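You operate a simulated robot arm through the tools that you are given. There is no shell and no other tool. Be economical: measure what you need, move in short steps, check, and stop when the job is done.

Carry out the task below with a simulated robot arm. There is one attempt and no reset: what you move stays moved.

Task
Put two of the light tins from the fridge worktop on the cream plate.
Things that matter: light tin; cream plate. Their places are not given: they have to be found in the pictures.

The check looks at the end state, three seconds after you hand in, the way a careful person would. Anything else that was tipped, shoved, dropped, spilled or broken makes it a failure.

Robot
A 7-joint arm with a two-finger parallel gripper, fixed in place. Base frame: the origin is at the foot of the arm, x ahead of it, y to its left, z up; the work surface is at about z = 0. Lengths are in mm, angles in rad, forces in N, time in s.
With the tool pointing down near the work surface it reaches from about 220 to 580 mm from the base axis. Its first joint turns from -1.152 to 1.152 rad. Payload 2.5 kg.
The TCP is the grasp point between the finger pads, 23 mm short of the fingertips. In the tool frame z runs along the fingers and y along their closing line. The gripper opens to 94 mm. The fingers are 38 mm wide and 10 mm thick; the gripper's body (54 by 96 mm) begins 39 mm behind the TCP.
Orientation is that of the tool frame in the base frame, as a unit quaternion [w, x, y, z]. With the fingers straight down and closing along the base's y, the tool's x points along the base's -x, its y along +y and its z along -z.

Tools
- The arm moves only by the tool jog_arm. Its arguments are lists of equal length, an entry for each row: "claw": the finger opening in mm, from 0 to 94; "xyz": the shift along the tool's x, y, z in units of 40 mm (1.0 is 40 mm), a list of three; "rotation": the turn, a rotation vector about the tool's x, y, z in units of 5 degrees (1.0 is 5 degrees), a list of three. In form: {"claw": [claw, ...], "xyz": [[tx, ty, tz], ...], "rotation": [[rx, ry, rz], ...]}. A call has 1 to 8 rows; each row shifts and turns the commanded pose from where the row before left it, along the tool's axes as they then stand. A call with a number of a shift or a turn outside -1 to 1 is refused whole. Rows are played at 5 a second. More than 50 mm and 0.15 rad between two rows, or a gripper value outside its range, and nothing of the call is played. A pose out of reach is approached as far as the arm can. The call stops where the force on the tool passes 40 N (or 10 N more than at its start, if that is more) or the arm is blocked; 0.2 s more then pass. Each finger travels about 108 mm/s and halts on what it meets, pressing with about 24 N; the grip force reading is that of the motor and also rises with nothing between the fingers. The clock runs only during rows and for 0.2 s after the last one: add rows that do not move to give the fingers time. The reply holds the time, the measured pose of the TCP, the force on the tool along the base axes, the opening and the grip force, in the units named above and with some noise, and new pictures: "views" is both (left out), scene, wrist or none.
- Cameras (640 x 400 px; columns grow to the right, rows downward): "scene" is fixed at [101.5, -395.9, 544.8]; the picture's right is [0.93, -0.38, 0.00], its down [-0.24, -0.57, -0.78] and it looks along [0.30, 0.72, -0.62] (base axes); focal length 310 px, centre (320, 200). "wrist" rides on the gripper at [86, 16, -75] in the tool frame; the picture's right is [-0.18, 0.98, 0.00], its down [-0.58, -0.11, -0.81] and it looks along [-0.79, -0.15, 0.59] (tool axes); focal length 243 px, centre (320, 200).
- locate(camera, pixels): for up to 12 pixels [column, row] of the newest picture of that camera ("zoom" is the newest enlarged one), the place [x, y, z] in the base frame of the surface seen there, good to about 2 mm, but the place of the scene camera against the robot may be out by one fixed shift of up to 12 mm in any direction. It takes no simulated time.
- zoom(camera, box): a new picture of the part [left, top, right, bottom] of that camera's present view, enlarged. It takes no simulated time.
- finish_job(): hands the job in; it is judged then, once.

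Go step by step. Measure first, check grasps and placings, and put right what went wrong. The budget is 60 turns and 170 pictures, counting those below and the enlarged ones. Unless the task says otherwise, let go and move clear before handing in, and close with one line.

The tools are called by a JSON object that holds its "name" and its "arguments". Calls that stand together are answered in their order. jog_arm: Moves the arm, as the interface text tells. Its arguments: {"type":"object","properties":{"claw":{"type":"array"},"xyz":{"type":"array"},"rotation":{"type":"array"},"views":{"type":"string","enum":["both","scene","wrist","none"]}},"required":["claw","xyz","rotation"]} The other tools are called the same way: locate (camera, pixels) gives the place of the surface under pixels of a picture; zoom (camera, box) takes an enlarged picture of a part of a camera's view; finish_job () hands the job in.

At the start:

```text
clock: 0.0
ee_pos: [354.8, 83.5, 249.1]
ee_rot: [0.001, 0.0, 1.0, 0.0]
wrist_force: [-1.0, 0.4, 0.2]
width: 94.0
finger_force: 0.1
```

scene: 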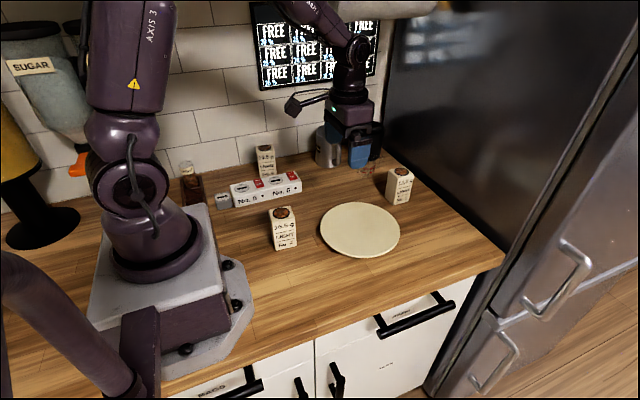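
wrist: 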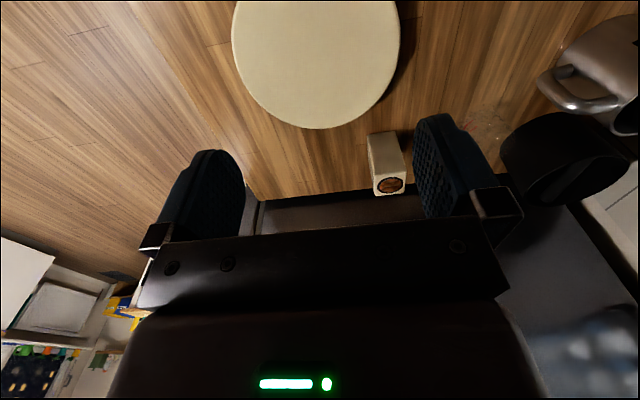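

The scene shows a cream plate near (360,230) and light tins at about (283,228), (399,185), (265,160), plus other objects. I'll enlarge and measure them.

{"name": "zoom", "arguments": {"camera": "scene", "box": [170, 110, 430, 272]}}

{"name": "locate", "arguments": {"camera": "scene", "pixels": [[360, 230], [322, 228], [399, 228], [360, 204], [360, 257], [282, 213], [285, 235], [400, 171], [398, 188], [265, 148], [266, 165], [327, 145]]}}

```text
2.46 times, centred on (300, 191) of scene
```

zoom: 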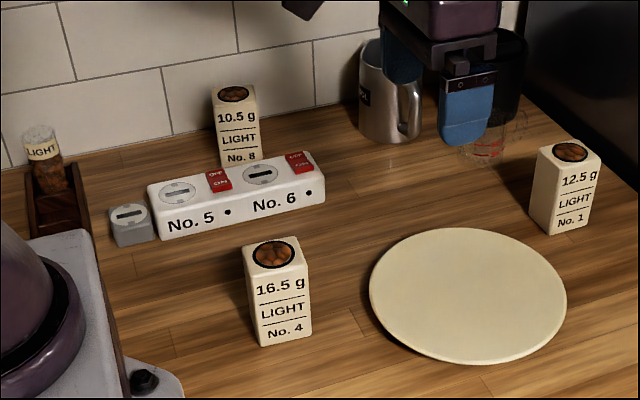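

```text
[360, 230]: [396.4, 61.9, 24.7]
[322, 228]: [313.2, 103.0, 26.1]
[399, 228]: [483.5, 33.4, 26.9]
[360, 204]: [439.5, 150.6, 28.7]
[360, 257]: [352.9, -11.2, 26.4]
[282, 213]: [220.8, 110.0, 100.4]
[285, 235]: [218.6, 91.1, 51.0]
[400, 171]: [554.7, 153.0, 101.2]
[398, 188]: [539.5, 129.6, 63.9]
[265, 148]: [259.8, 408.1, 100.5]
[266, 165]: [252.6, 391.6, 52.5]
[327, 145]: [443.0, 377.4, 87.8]
```

The zoom shows three LIGHT tins: No. 4, No. 1 and No. 8. I'll remeasure the plate and tin No. 1 with the wrist camera, which has no offset, and compare with the tabletop.

{"name": "zoom", "arguments": {"camera": "wrist", "box": [220, 0, 540, 200]}}

{"name": "locate", "arguments": {"camera": "wrist", "pixels": [[374, 193], [404, 190], [377, 180], [404, 178], [390, 185], [370, 136], [396, 133], [316, 50], [233, 35], [399, 35], [318, 126], [200, 100]]}}

{"name": "locate", "arguments": {"camera": "scene", "pixels": [[273, 208], [282, 206], [292, 206], [295, 213], [273, 219], [276, 249], [296, 245], [300, 270], [388, 169], [412, 173], [401, 204], [430, 240]]}}

```text
2.00 times, centred on (380, 100) of wrist
```

zoom: 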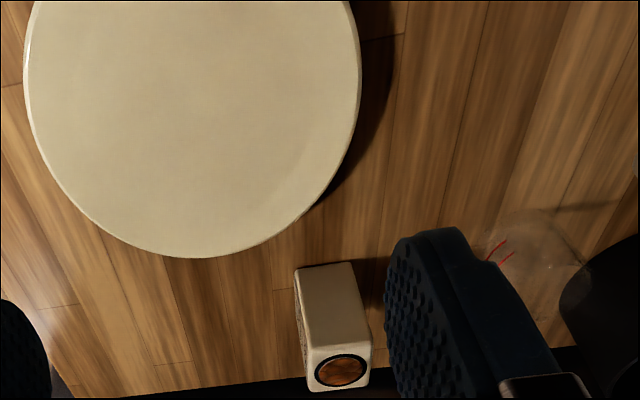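

```text
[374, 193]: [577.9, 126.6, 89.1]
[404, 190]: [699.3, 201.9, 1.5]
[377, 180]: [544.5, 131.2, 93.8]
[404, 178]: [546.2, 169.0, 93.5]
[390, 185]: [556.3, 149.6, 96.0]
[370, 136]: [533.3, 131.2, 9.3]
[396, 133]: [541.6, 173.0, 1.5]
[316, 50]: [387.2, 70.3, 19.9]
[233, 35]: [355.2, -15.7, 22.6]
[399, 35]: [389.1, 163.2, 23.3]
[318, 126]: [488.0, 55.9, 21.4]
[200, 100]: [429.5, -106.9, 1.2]
```

```text
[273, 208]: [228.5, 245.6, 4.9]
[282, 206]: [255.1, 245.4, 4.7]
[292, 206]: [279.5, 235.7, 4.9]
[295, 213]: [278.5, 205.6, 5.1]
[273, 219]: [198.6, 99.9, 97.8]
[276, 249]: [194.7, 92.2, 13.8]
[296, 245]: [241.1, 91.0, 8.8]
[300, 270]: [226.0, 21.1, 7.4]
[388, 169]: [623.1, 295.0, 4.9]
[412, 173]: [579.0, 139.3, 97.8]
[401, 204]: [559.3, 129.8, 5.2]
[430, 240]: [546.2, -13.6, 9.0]
```

Tin tops are at z≈96, the plate is centred near (396,68) with its top at z≈21, and tin No. 4 is near (220,110). I'll move above tin No. 4 while staying high.

{"name": "jog_arm", "arguments": {"claw": [94, 94, 94, 94, 94], "xyz": [[0.7, 0.13, 0], [0.7, 0.13, 0], [0.7, 0.13, 0], [0.7, 0.13, 0], [0, 0, 0]], "rotation": [[0, 0, 0], [0, 0, 0], [0, 0, 0], [0, 0, 0], [0, 0, 0]]}}

```text
clock: 1.2
ee_pos: [240.8, 104.9, 248.4]
ee_rot: [0.0, 0.0, 1.0, 0.001]
wrist_force: [-0.1, 0.3, 0.4]
width: 94.0
finger_force: 0.1
```

scene: 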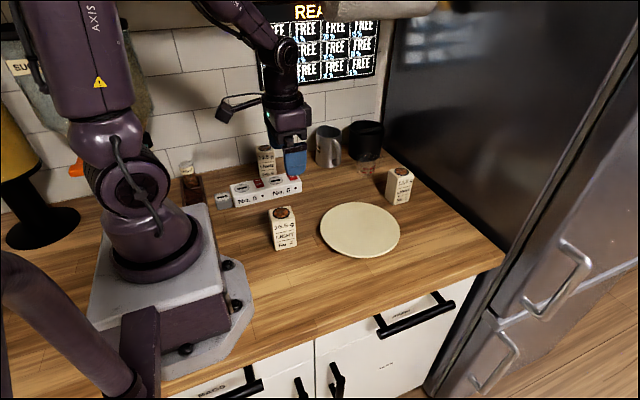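
wrist: 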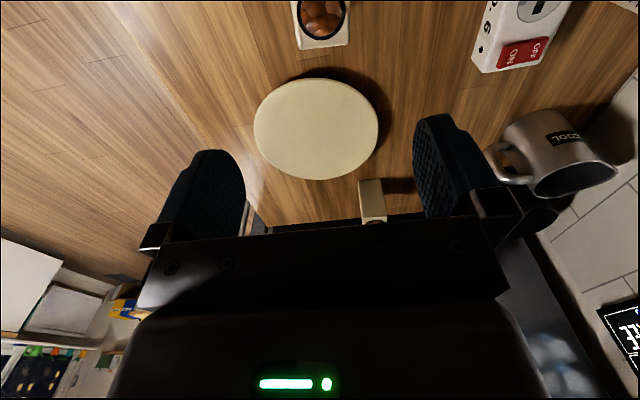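

The wrist view now shows the top of tin No. 4 at about (320,20) and the whole plate. I'll measure both.

{"name": "locate", "arguments": {"camera": "wrist", "pixels": [[320, 18], [298, 45], [347, 41], [295, 5], [316, 128], [256, 128], [377, 128], [316, 178], [316, 82], [361, 183], [380, 182], [385, 218]]}}

{"name": "zoom", "arguments": {"camera": "wrist", "box": [240, 0, 400, 100]}}

```text
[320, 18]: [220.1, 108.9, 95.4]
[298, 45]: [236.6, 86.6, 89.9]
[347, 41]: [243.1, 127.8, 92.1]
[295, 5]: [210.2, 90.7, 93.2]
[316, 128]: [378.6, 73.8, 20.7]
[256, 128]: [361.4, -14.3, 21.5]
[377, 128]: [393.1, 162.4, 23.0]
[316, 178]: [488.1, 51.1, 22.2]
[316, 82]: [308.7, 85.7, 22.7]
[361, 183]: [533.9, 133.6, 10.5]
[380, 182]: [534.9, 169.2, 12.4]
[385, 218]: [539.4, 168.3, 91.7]
```

```text
4.00 times, centred on (320, 50) of wrist
```

zoom: 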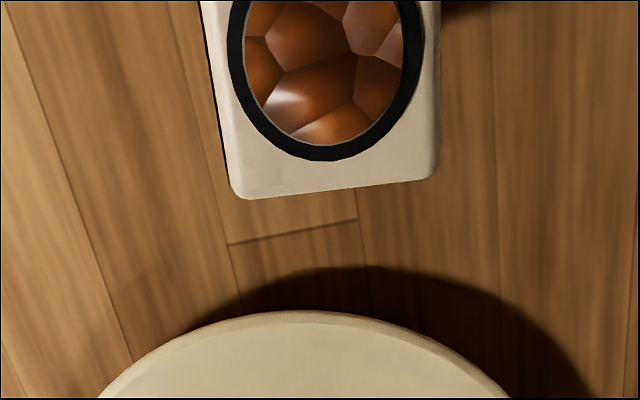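

Tin No. 4 is centred at about (220,109) and turned about 7°. I'll centre over it, turn to match and descend partway.

{"name": "jog_arm", "arguments": {"claw": [94, 94, 94, 94, 94, 94], "xyz": [[0.52, 0.1, 0], [0, 0, 0], [0, 0, 0], [0, 0, 0.8], [0, 0, 0.8], [0, 0, 0]], "rotation": [[0, 0, 0], [0, 0, 0.7], [0, 0, 0.7], [0, 0, 0], [0, 0, 0], [0, 0, 0]]}}

```text
clock: 2.6
ee_pos: [222.7, 105.1, 185.4]
ee_rot: [0.0, 0.061, 0.998, 0.0]
wrist_force: [-0.6, 0.7, 0.3]
width: 94.2
finger_force: 0.0
```

scene: 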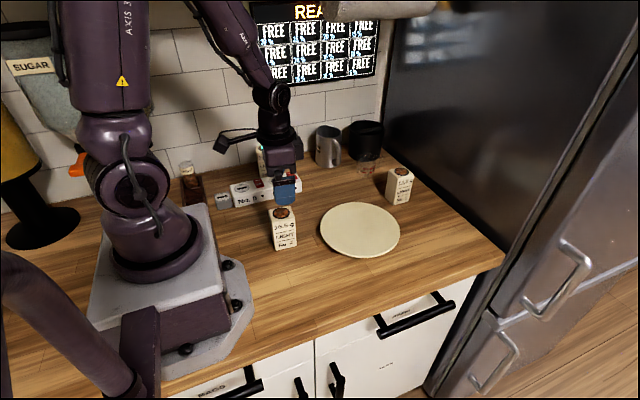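
wrist: 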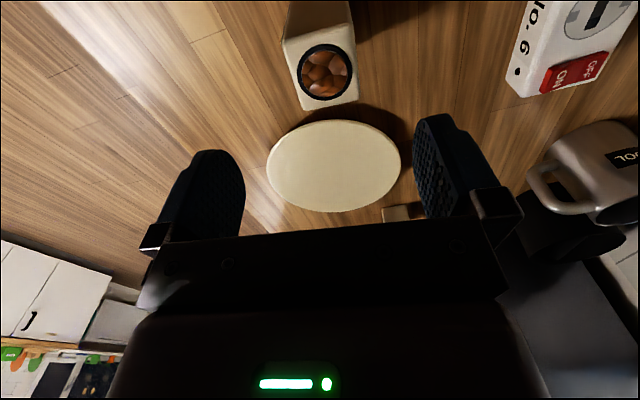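

Aligned; the tin top is at about (325,73), a few mm to +y. I'll trim that, descend to z≈65 and close.

{"name": "jog_arm", "arguments": {"claw": [94, 94, 94, 94, 94, 94], "xyz": [[0.07, 0.1, 0], [0, 0, 0.75], [0, 0, 0.75], [0, 0, 0.75], [0, 0, 0.75], [0, 0, 0]], "rotation": [[0, 0, 0], [0, 0, 0], [0, 0, 0], [0, 0, 0], [0, 0, 0], [0, 0, 0]]}}

```text
clock: 4.0
ee_pos: [221.1, 110.3, 63.0]
ee_rot: [0.0, 0.061, 0.998, 0.0]
wrist_force: [0.3, -0.2, 0.1]
width: 93.8
finger_force: 0.1
```

scene: 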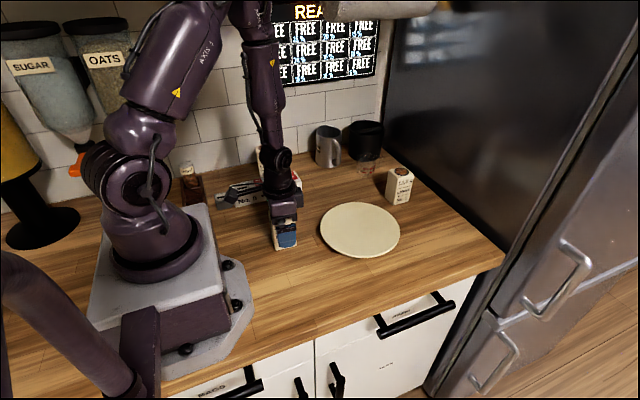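
wrist: 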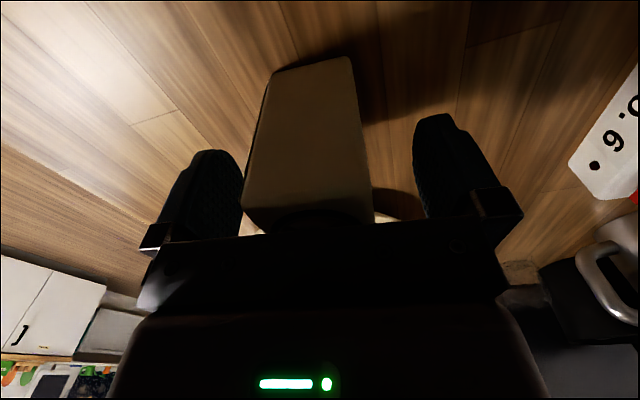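

The tin is between the fingers. I'll close on it and lift a little.

{"name": "jog_arm", "arguments": {"claw": [60, 30, 30, 30, 30, 30, 30], "xyz": [[0, 0, 0], [0, 0, 0], [0, 0, 0], [0, 0, 0], [0, 0, -0.4], [0, 0, -0.6], [0, 0, 0]], "rotation": [[0, 0, 0], [0, 0, 0], [0, 0, 0], [0, 0, 0], [0, 0, 0], [0, 0, 0], [0, 0, 0]]}}

```text
clock: 5.6
ee_pos: [220.4, 112.1, 102.4]
ee_rot: [-0.001, 0.061, 0.998, 0.001]
wrist_force: [0.5, -0.4, -0.9]
width: 45.7
finger_force: 24.2
```

scene: 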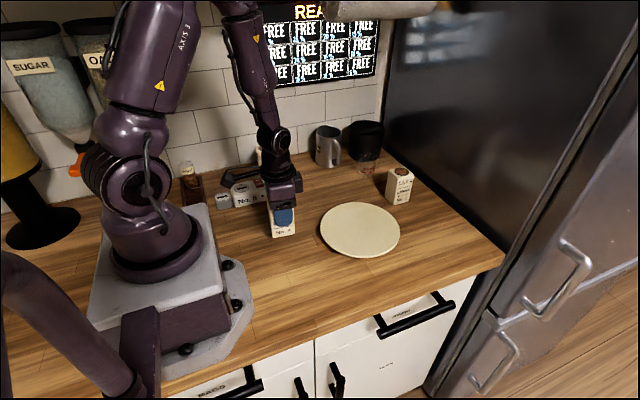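
wrist: 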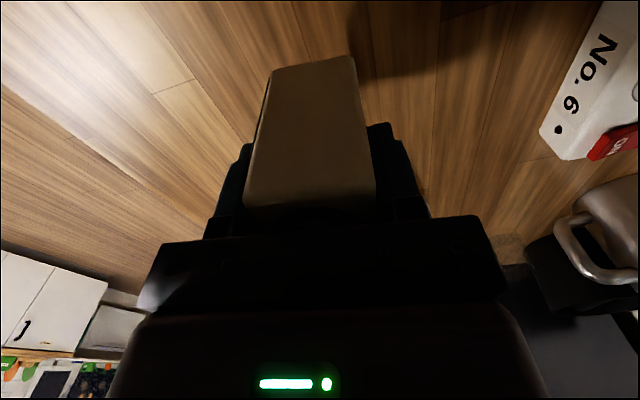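

Tin held (width 45.7). I'll lift further and carry it to the near side of the plate at about (357,72).

{"name": "jog_arm", "arguments": {"claw": [30, 30, 30, 30, 30, 30, 30], "xyz": [[0, 0, -0.7], [-0.7, -0.115, 0], [-0.7, -0.115, 0], [-0.7, -0.115, 0], [-0.7, -0.115, 0], [-0.7, -0.115, 0], [0, 0, 0]], "rotation": [[0, 0, 0], [0, 0, 0], [0, 0, 0], [0, 0, 0], [0, 0, 0], [0, 0, 0], [0, 0, 0]]}}

```text
clock: 7.2
ee_pos: [357.3, 72.1, 129.9]
ee_rot: [0.0, 0.061, 0.998, 0.001]
wrist_force: [-0.7, 0.0, -1.3]
width: 45.8
finger_force: 24.4
```

scene: 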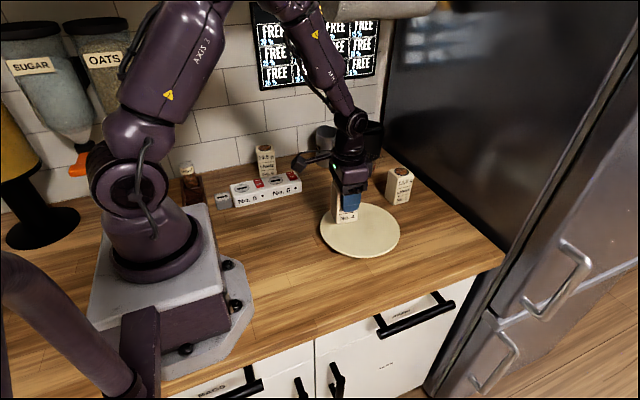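
wrist: 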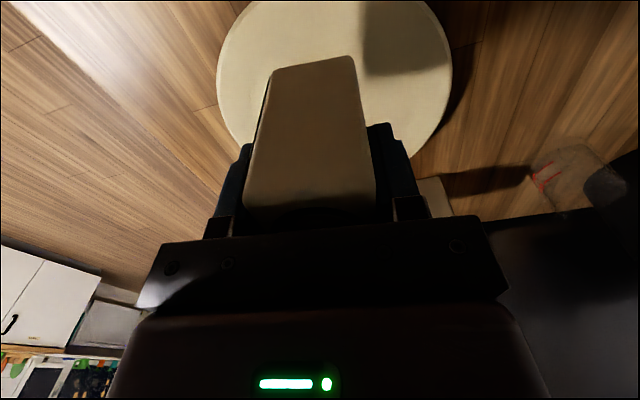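

The tin is over the plate at (357,72), with its base about 45 mm above it. I'll lower it gently until it touches.

{"name": "jog_arm", "arguments": {"claw": [30, 30, 30, 30, 30, 30, 30], "xyz": [[0, 0, 0.5], [0, 0, 0.4], [0, 0, 0.1], [0, 0, 0.05], [0, 0, 0.05], [0, 0, 0], [0, 0, 0]], "rotation": [[0, 0, 0], [0, 0, 0], [0, 0, 0], [0, 0, 0], [0, 0, 0], [0, 0, 0], [0, 0, 0]]}}

{"name": "zoom", "arguments": {"camera": "scene", "box": [280, 140, 440, 270]}}

```text
clock: 8.8
ee_pos: [355.7, 71.3, 87.5]
ee_rot: [0.0, 0.061, 0.998, 0.0]
wrist_force: [0.0, 0.0, -0.3]
width: 45.8
finger_force: 24.6
```

scene: 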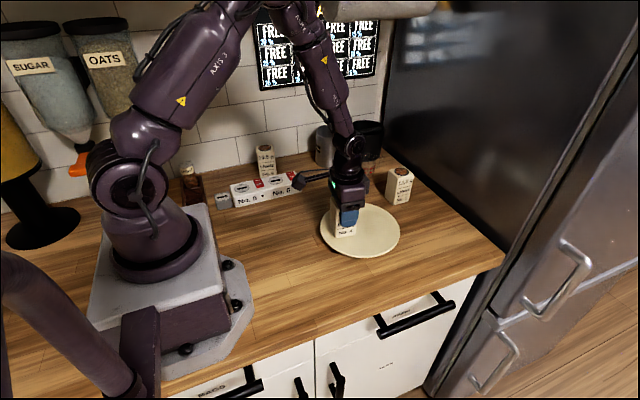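
wrist: 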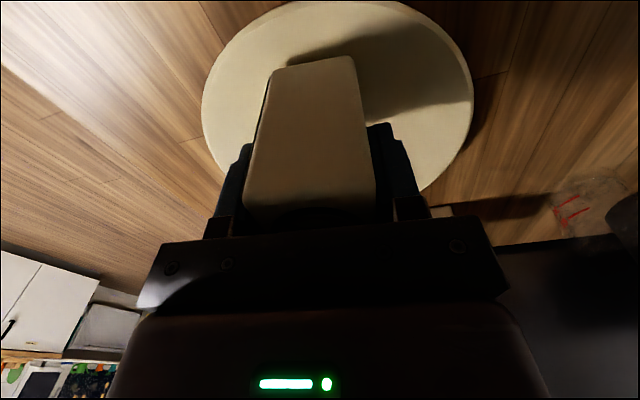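

```text
3.08 times, centred on (360, 205) of scene
```

zoom: 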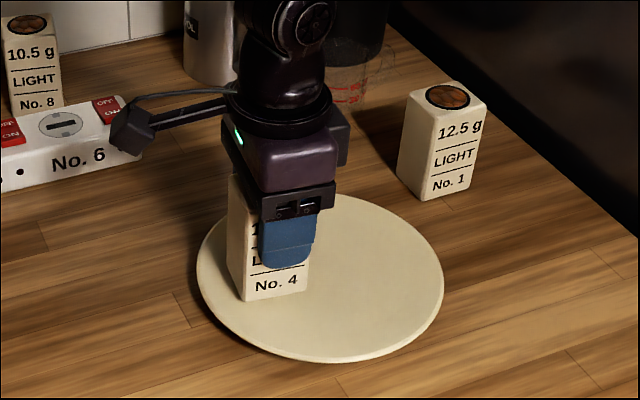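

The force is still near zero at z=87.5, so there is no contact yet. I'll go down in about 1.5 mm steps.

{"name": "jog_arm", "arguments": {"claw": [30, 30, 30, 30], "xyz": [[0, 0, 0.04], [0, 0, 0.04], [0, 0, 0], [0, 0, 0]], "rotation": [[0, 0, 0], [0, 0, 0], [0, 0, 0], [0, 0, 0]], "views": "none"}}

```text
clock: 9.8
ee_pos: [356.7, 72.5, 84.9]
ee_rot: [0.0, 0.062, 0.998, 0.0]
wrist_force: [0.1, -0.6, -1.2]
width: 45.8
finger_force: 24.4
```

Still no clear contact at 84.9, so I'll lower a little more.

{"name": "jog_arm", "arguments": {"claw": [30, 30, 30, 30], "xyz": [[0, 0, 0.03], [0, 0, 0.03], [0, 0, 0], [0, 0, 0]], "rotation": [[0, 0, 0], [0, 0, 0], [0, 0, 0], [0, 0, 0]], "views": "none"}}

```text
clock: 10.8
ee_pos: [355.9, 71.6, 83.2]
ee_rot: [0.002, 0.061, 0.998, 0.0]
wrist_force: [0.1, 1.7, 22.9]
width: 46.1
finger_force: 24.4
```

Contact now reads 22.9 N, so the tin is on the plate. I'll ease up slightly, open, and rise straight up.

{"name": "jog_arm", "arguments": {"claw": [30, 70, 94, 94, 94, 94, 94, 94], "xyz": [[0, 0, -0.03], [0, 0, 0], [0, 0, 0], [0, 0, -0.6], [0, 0, -0.9], [0, 0, -0.9], [0, 0, -0.9], [0, 0, 0]], "rotation": [[0, 0, 0], [0, 0, 0], [0, 0, 0], [0, 0, 0], [0, 0, 0], [0, 0, 0], [0, 0, 0], [0, 0, 0]]}}

```text
clock: 12.6
ee_pos: [356.8, 76.5, 213.9]
ee_rot: [0.0, 0.062, 0.998, 0.0]
wrist_force: [0.2, -0.1, 0.7]
width: 94.3
finger_force: 0.0
```

scene: 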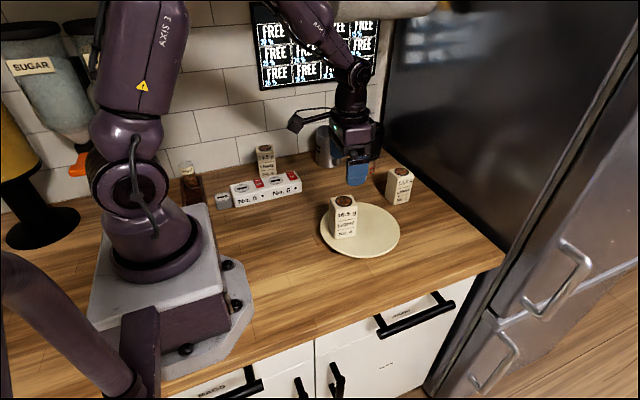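
wrist: 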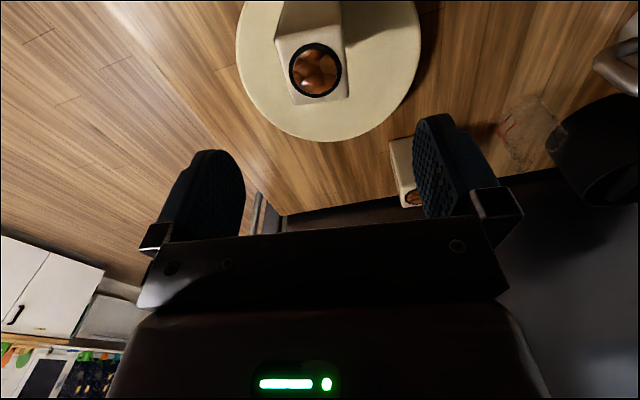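

Tin No. 4 stands upright on the plate. Next I'll approach tin No. 1, stopping short to measure it.

{"name": "jog_arm", "arguments": {"claw": [94, 94, 94, 94, 94], "xyz": [[-0.66, 0.49, 0], [-0.66, 0.49, 0], [-0.66, 0.49, 0], [-0.66, 0.49, 0], [0, 0, 0]], "rotation": [[0, 0, 0], [0, 0, 0], [0, 0, 0], [0, 0, 0], [0, 0, 0]]}}

```text
clock: 13.8
ee_pos: [471.3, 137.9, 217.1]
ee_rot: [0.0, 0.061, 0.998, 0.001]
wrist_force: [-0.1, 0.0, -0.4]
width: 94.0
finger_force: 0.0
```

scene: 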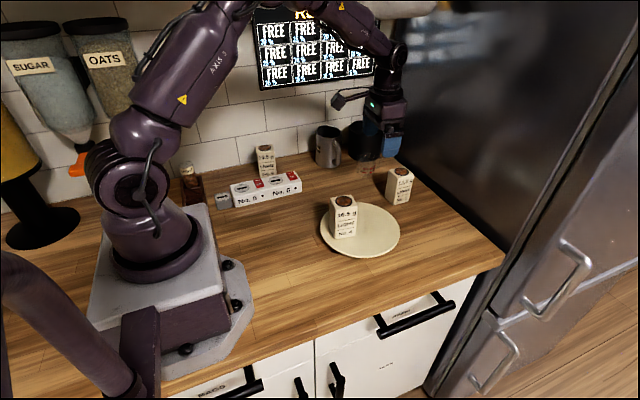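
wrist: 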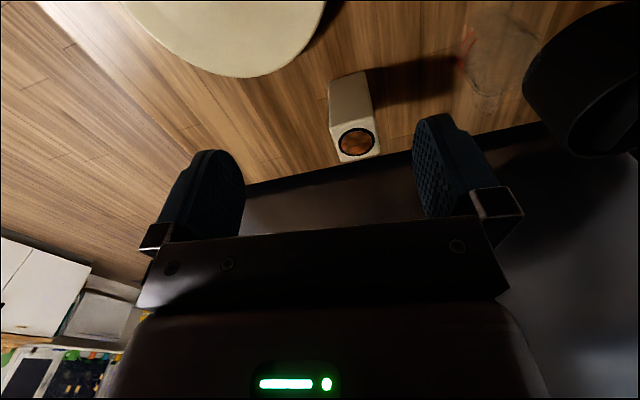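

The top of tin No. 1 is now clear at about (357,143). I'll zoom in and measure the tin, the glass and the black object.

{"name": "zoom", "arguments": {"camera": "wrist", "box": [300, 20, 540, 170]}}

{"name": "locate", "arguments": {"camera": "wrist", "pixels": [[357, 143], [337, 129], [374, 127], [343, 160], [378, 154], [333, 82], [364, 75], [470, 60], [490, 90], [540, 110], [300, 170], [450, 95]]}}

```text
2.67 times, centred on (420, 95) of wrist
```

zoom: 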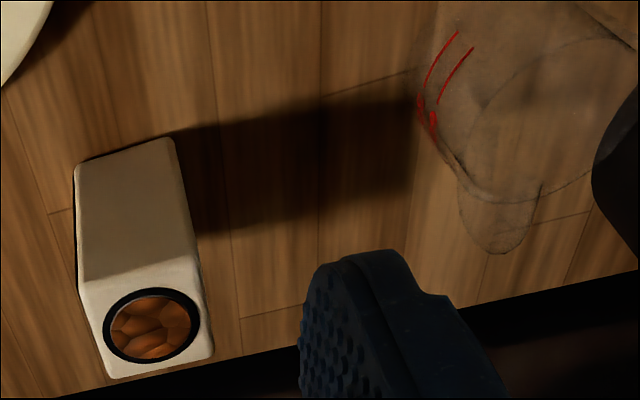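

```text
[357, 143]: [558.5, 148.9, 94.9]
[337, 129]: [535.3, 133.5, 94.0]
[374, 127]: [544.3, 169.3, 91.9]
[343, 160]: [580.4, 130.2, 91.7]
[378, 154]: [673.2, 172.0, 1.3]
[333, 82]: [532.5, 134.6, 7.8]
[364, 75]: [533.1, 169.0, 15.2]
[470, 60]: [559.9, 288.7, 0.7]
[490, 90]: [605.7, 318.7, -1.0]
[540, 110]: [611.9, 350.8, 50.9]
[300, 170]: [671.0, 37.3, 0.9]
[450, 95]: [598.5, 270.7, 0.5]
```

Tin No. 1 is centred at about (558,150), and the glass is clear at y>270. For reach margin I'll go to (550,149) and start descending.

{"name": "jog_arm", "arguments": {"claw": [94, 94, 94, 94, 94, 94], "xyz": [[-0.64, 0.17, 0], [-0.64, 0.17, 0], [-0.64, 0.17, 0], [0, 0, 0.7], [0, 0, 0.7], [0, 0, 0]], "rotation": [[0, 0, 0], [0, 0, 0], [0, 0, 0], [0, 0, 0], [0, 0, 0], [0, 0, 0]]}}

```text
clock: 15.2
ee_pos: [551.4, 149.1, 161.6]
ee_rot: [0.0, 0.06, 0.998, 0.0]
wrist_force: [-0.1, -0.9, -0.7]
width: 93.9
finger_force: 0.0
```

scene: 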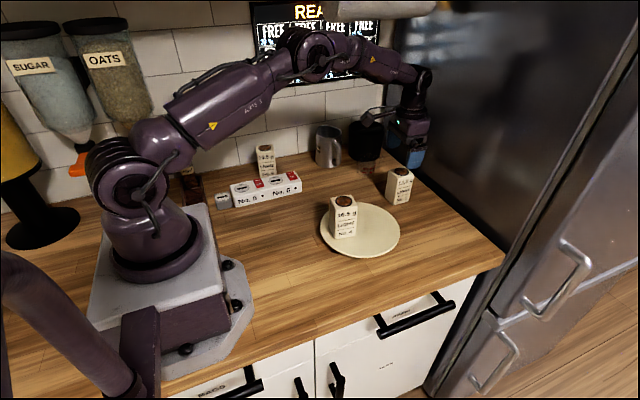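
wrist: 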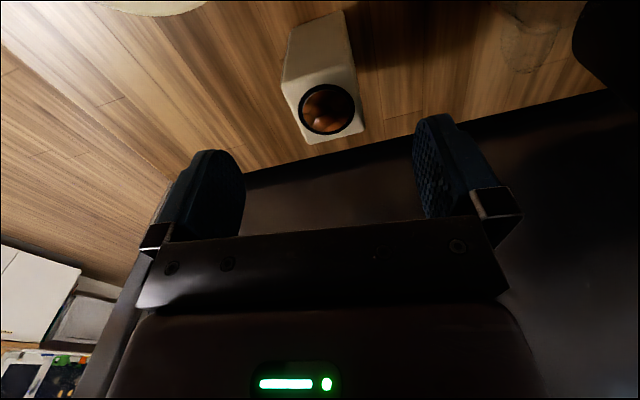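

Aligned with the tin centred between the fingers. I'll descend to z≈63.

{"name": "jog_arm", "arguments": {"claw": [94, 94, 94, 94, 94], "xyz": [[0, 0, 0.65], [0, 0, 0.6], [0, 0, 0.6], [0, 0, 0.6], [0, 0, 0]], "rotation": [[0, 0, 0], [0, 0, 0], [0, 0, 0], [0, 0, 0], [0, 0, 0]]}}

```text
clock: 16.4
ee_pos: [551.0, 148.4, 64.1]
ee_rot: [0.0, 0.062, 0.998, 0.0]
wrist_force: [-0.5, 0.5, 0.1]
width: 93.8
finger_force: 0.1
```

scene: 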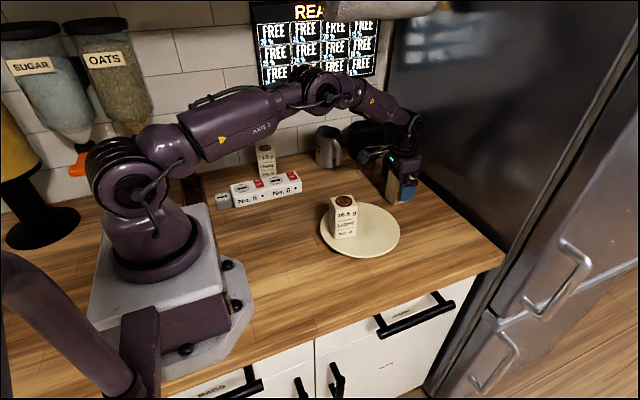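
wrist: 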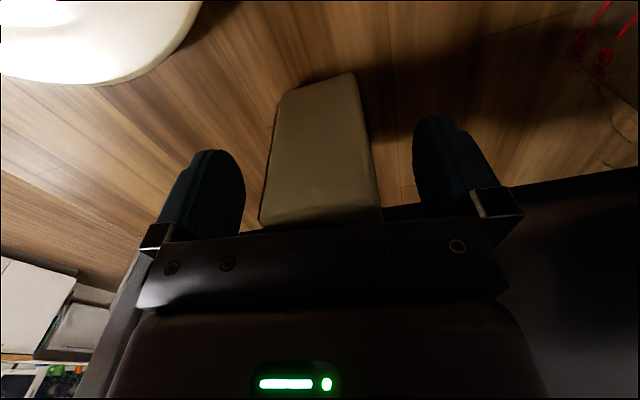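

The tin is between the fingers at z=64. I'll close and lift straight up so the base clears tin No. 4 (top at about z=117).

{"name": "jog_arm", "arguments": {"claw": [60, 30, 30, 30, 30, 30, 30, 30], "xyz": [[0, 0, 0], [0, 0, 0], [0, 0, 0], [0, 0, 0], [0, 0, -0.4], [0, 0, -0.7], [0, 0, -0.5], [0, 0, 0]], "rotation": [[0, 0, 0], [0, 0, 0], [0, 0, 0], [0, 0, 0], [0, 0, 0], [0, 0, 0], [0, 0, 0], [0, 0, 0]]}}

```text
clock: 18.2
ee_pos: [552.3, 145.5, 127.4]
ee_rot: [0.0, 0.061, 0.998, 0.0]
wrist_force: [-0.1, -0.5, -0.8]
width: 45.8
finger_force: 23.9
```

scene: 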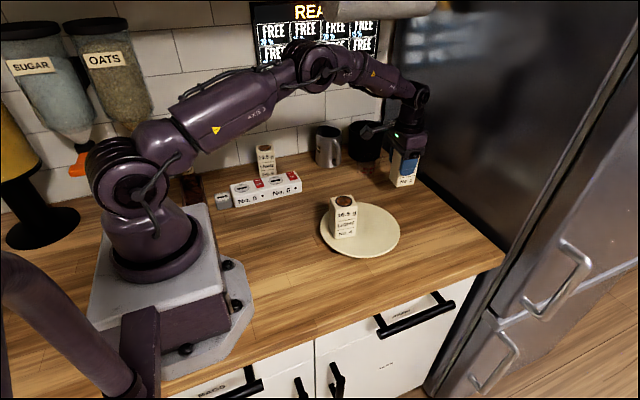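
wrist: 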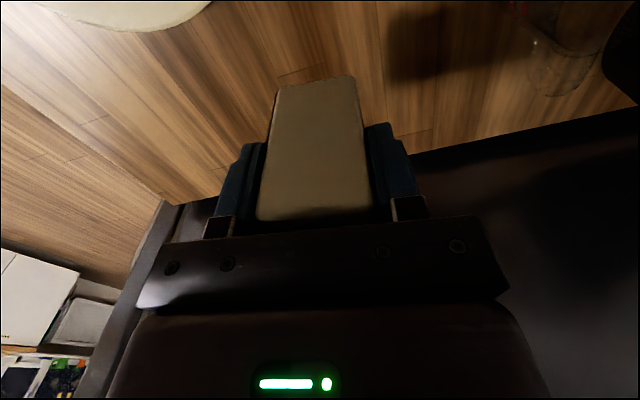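

Tin No. 1 is held (width 45.8). I'll carry it to about (428,66) over the plate's far side, away from tin No. 4.

{"name": "jog_arm", "arguments": {"claw": [30, 30, 30, 30, 30], "xyz": [[0.71, -0.59, 0], [0.71, -0.59, 0], [0.71, -0.59, 0], [0.71, -0.59, 0], [0, 0, 0]], "rotation": [[0, 0, 0], [0, 0, 0], [0, 0, 0], [0, 0, 0], [0, 0, 0]]}}

{"name": "zoom", "arguments": {"camera": "scene", "box": [280, 130, 440, 270]}}

```text
clock: 19.4
ee_pos: [425.7, 66.7, 124.1]
ee_rot: [0.0, 0.06, 0.998, 0.0]
wrist_force: [0.1, -0.9, -1.3]
width: 45.6
finger_force: 24.1
```

scene: 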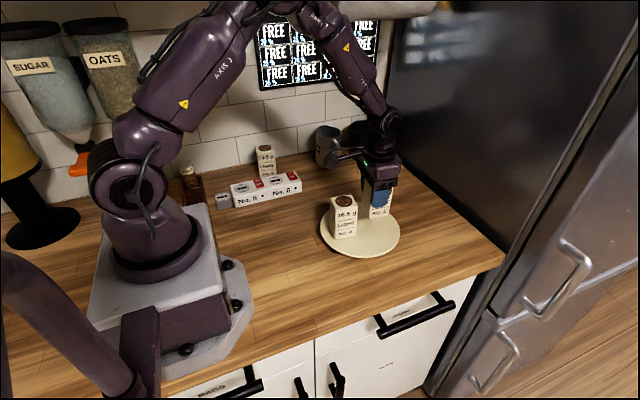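
wrist: 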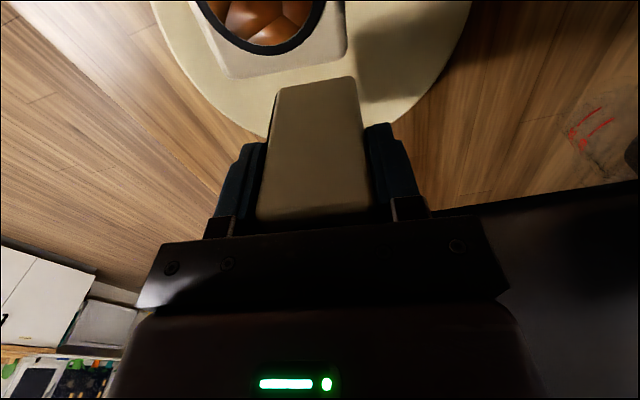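

```text
2.86 times, centred on (360, 200) of scene
```

zoom: 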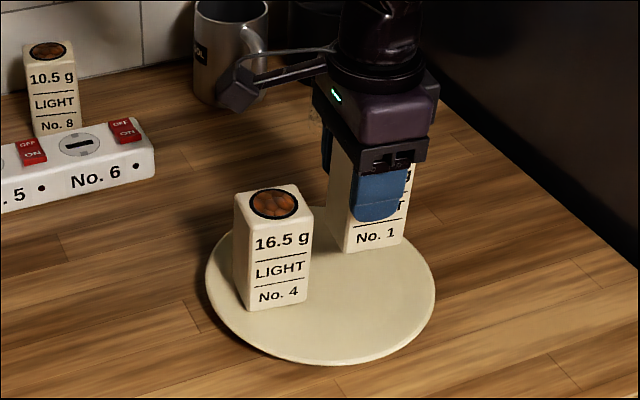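

Tin No. 1 hangs over the free part of the plate. I'll lower it in shrinking steps, watching the camera pod's clearance above tin No. 4.

{"name": "jog_arm", "arguments": {"claw": [30, 30, 30, 30, 30, 30], "xyz": [[0, 0, 0.3], [0, 0, 0.3], [0, 0, 0.2], [0, 0, 0.05], [0, 0, 0], [0, 0, 0]], "rotation": [[0, 0, 0], [0, 0, 0], [0, 0, 0], [0, 0, 0], [0, 0, 0], [0, 0, 0]]}}

{"name": "zoom", "arguments": {"camera": "scene", "box": [280, 130, 440, 270]}}

```text
clock: 20.8
ee_pos: [425.8, 69.2, 90.8]
ee_rot: [-0.001, 0.061, 0.998, -0.001]
wrist_force: [-0.5, 1.2, -1.6]
width: 46.0
finger_force: 24.0
```

scene: 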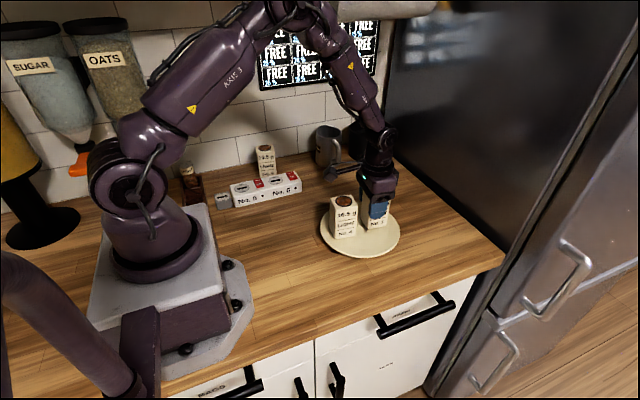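
wrist: 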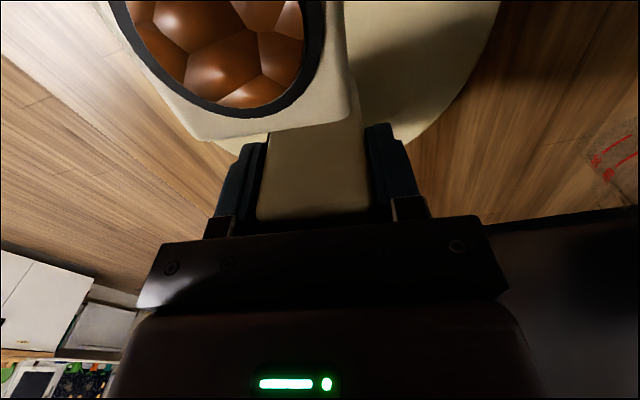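

```text
2.86 times, centred on (360, 200) of scene
```

zoom: 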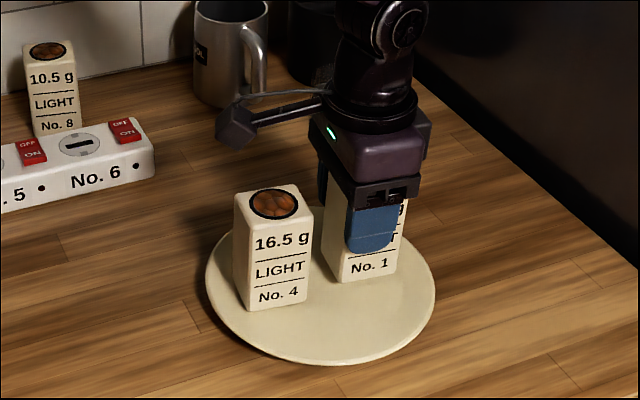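

No contact yet (z=90.8), and the pod is well above tin No. 4. I'll continue down in small steps.

{"name": "jog_arm", "arguments": {"claw": [30, 30, 30, 30, 30], "xyz": [[0, 0, 0.05], [0, 0, 0.05], [0, 0, 0.04], [0, 0, 0], [0, 0, 0]], "rotation": [[0, 0, 0], [0, 0, 0], [0, 0, 0], [0, 0, 0], [0, 0, 0]], "views": "none"}}

```text
clock: 22.0
ee_pos: [423.9, 68.0, 85.9]
ee_rot: [0.001, 0.061, 0.998, 0.0]
wrist_force: [-0.3, -0.4, -0.8]
width: 45.7
finger_force: 24.0
```

Still free at 85.9; two more 1.2 mm steps.

{"name": "jog_arm", "arguments": {"claw": [30, 30, 30, 30], "xyz": [[0, 0, 0.03], [0, 0, 0.025], [0, 0, 0], [0, 0, 0]], "rotation": [[0, 0, 0], [0, 0, 0], [0, 0, 0], [0, 0, 0]], "views": "none"}}

```text
clock: 23.0
ee_pos: [424.8, 66.5, 83.4]
ee_rot: [0.001, 0.061, 0.998, 0.0]
wrist_force: [-0.1, 0.0, 1.3]
width: 45.7
finger_force: 24.5
```

The force has just turned positive at 1.3 N, so contact is starting. One more 0.8 mm step should confirm it.

{"name": "jog_arm", "arguments": {"claw": [30, 30, 30], "xyz": [[0, 0, 0.02], [0, 0, 0], [0, 0, 0]], "rotation": [[0, 0, 0], [0, 0, 0], [0, 0, 0]], "views": "none"}}

```text
clock: 23.8
ee_pos: [426.2, 67.7, 84.4]
ee_rot: [0.001, 0.061, 0.998, 0.0]
wrist_force: [-7.3, -3.3, 21.5]
width: 46.1
finger_force: 23.9
```

Contact confirmed at 21.5 N. I'll ease off, release and rise.

{"name": "jog_arm", "arguments": {"claw": [30, 30, 70, 94, 94, 94, 94, 94], "xyz": [[0, 0, -0.02], [0, 0, 0], [0, 0, 0], [0, 0, 0], [0, 0, -0.6], [0, 0, -0.9], [0, 0, -0.9], [0, 0, -0.9]], "rotation": [[0, 0, 0], [0, 0, 0], [0, 0, 0], [0, 0, 0], [0, 0, 0], [0, 0, 0], [0, 0, 0], [0, 0, 0]]}}

{"name": "zoom", "arguments": {"camera": "scene", "box": [240, 110, 440, 270]}}

```text
clock: 25.6
ee_pos: [425.2, 68.5, 215.3]
ee_rot: [0.0, 0.061, 0.998, 0.0]
wrist_force: [-0.2, -0.5, 1.2]
width: 93.8
finger_force: 0.1
```

scene: 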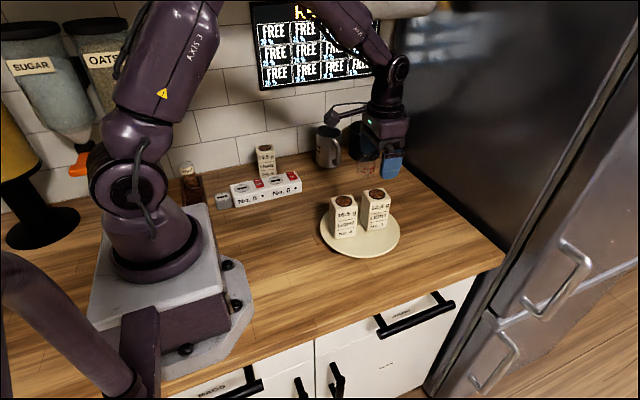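
wrist: 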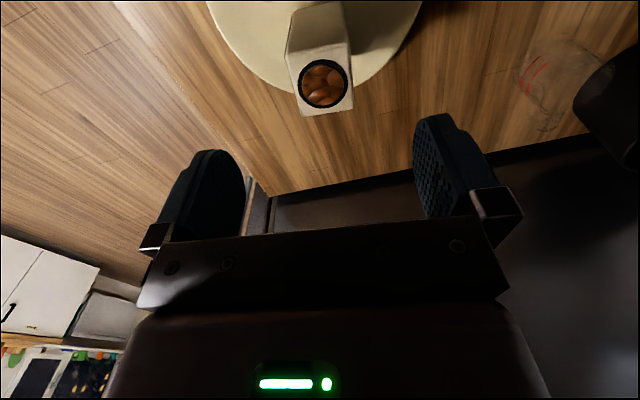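

```text
2.50 times, centred on (340, 190) of scene
```

zoom: 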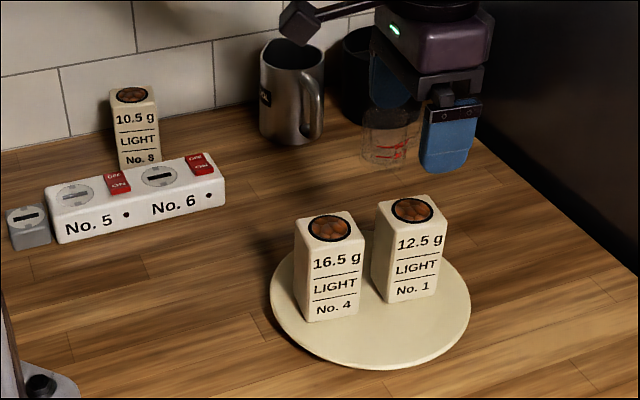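

Both LIGHT tins (No. 4 and No. 1) stand upright on the cream plate, the gripper is open and clear, and nothing else moved. I'll hand in.

{"name": "finish_job", "arguments": {}}

```text
The job is handed in.
```

Two light tins (No. 4 and No. 1) are standing upright on the cream plate; the gripper is clear and nothing else appears to have been disturbed.
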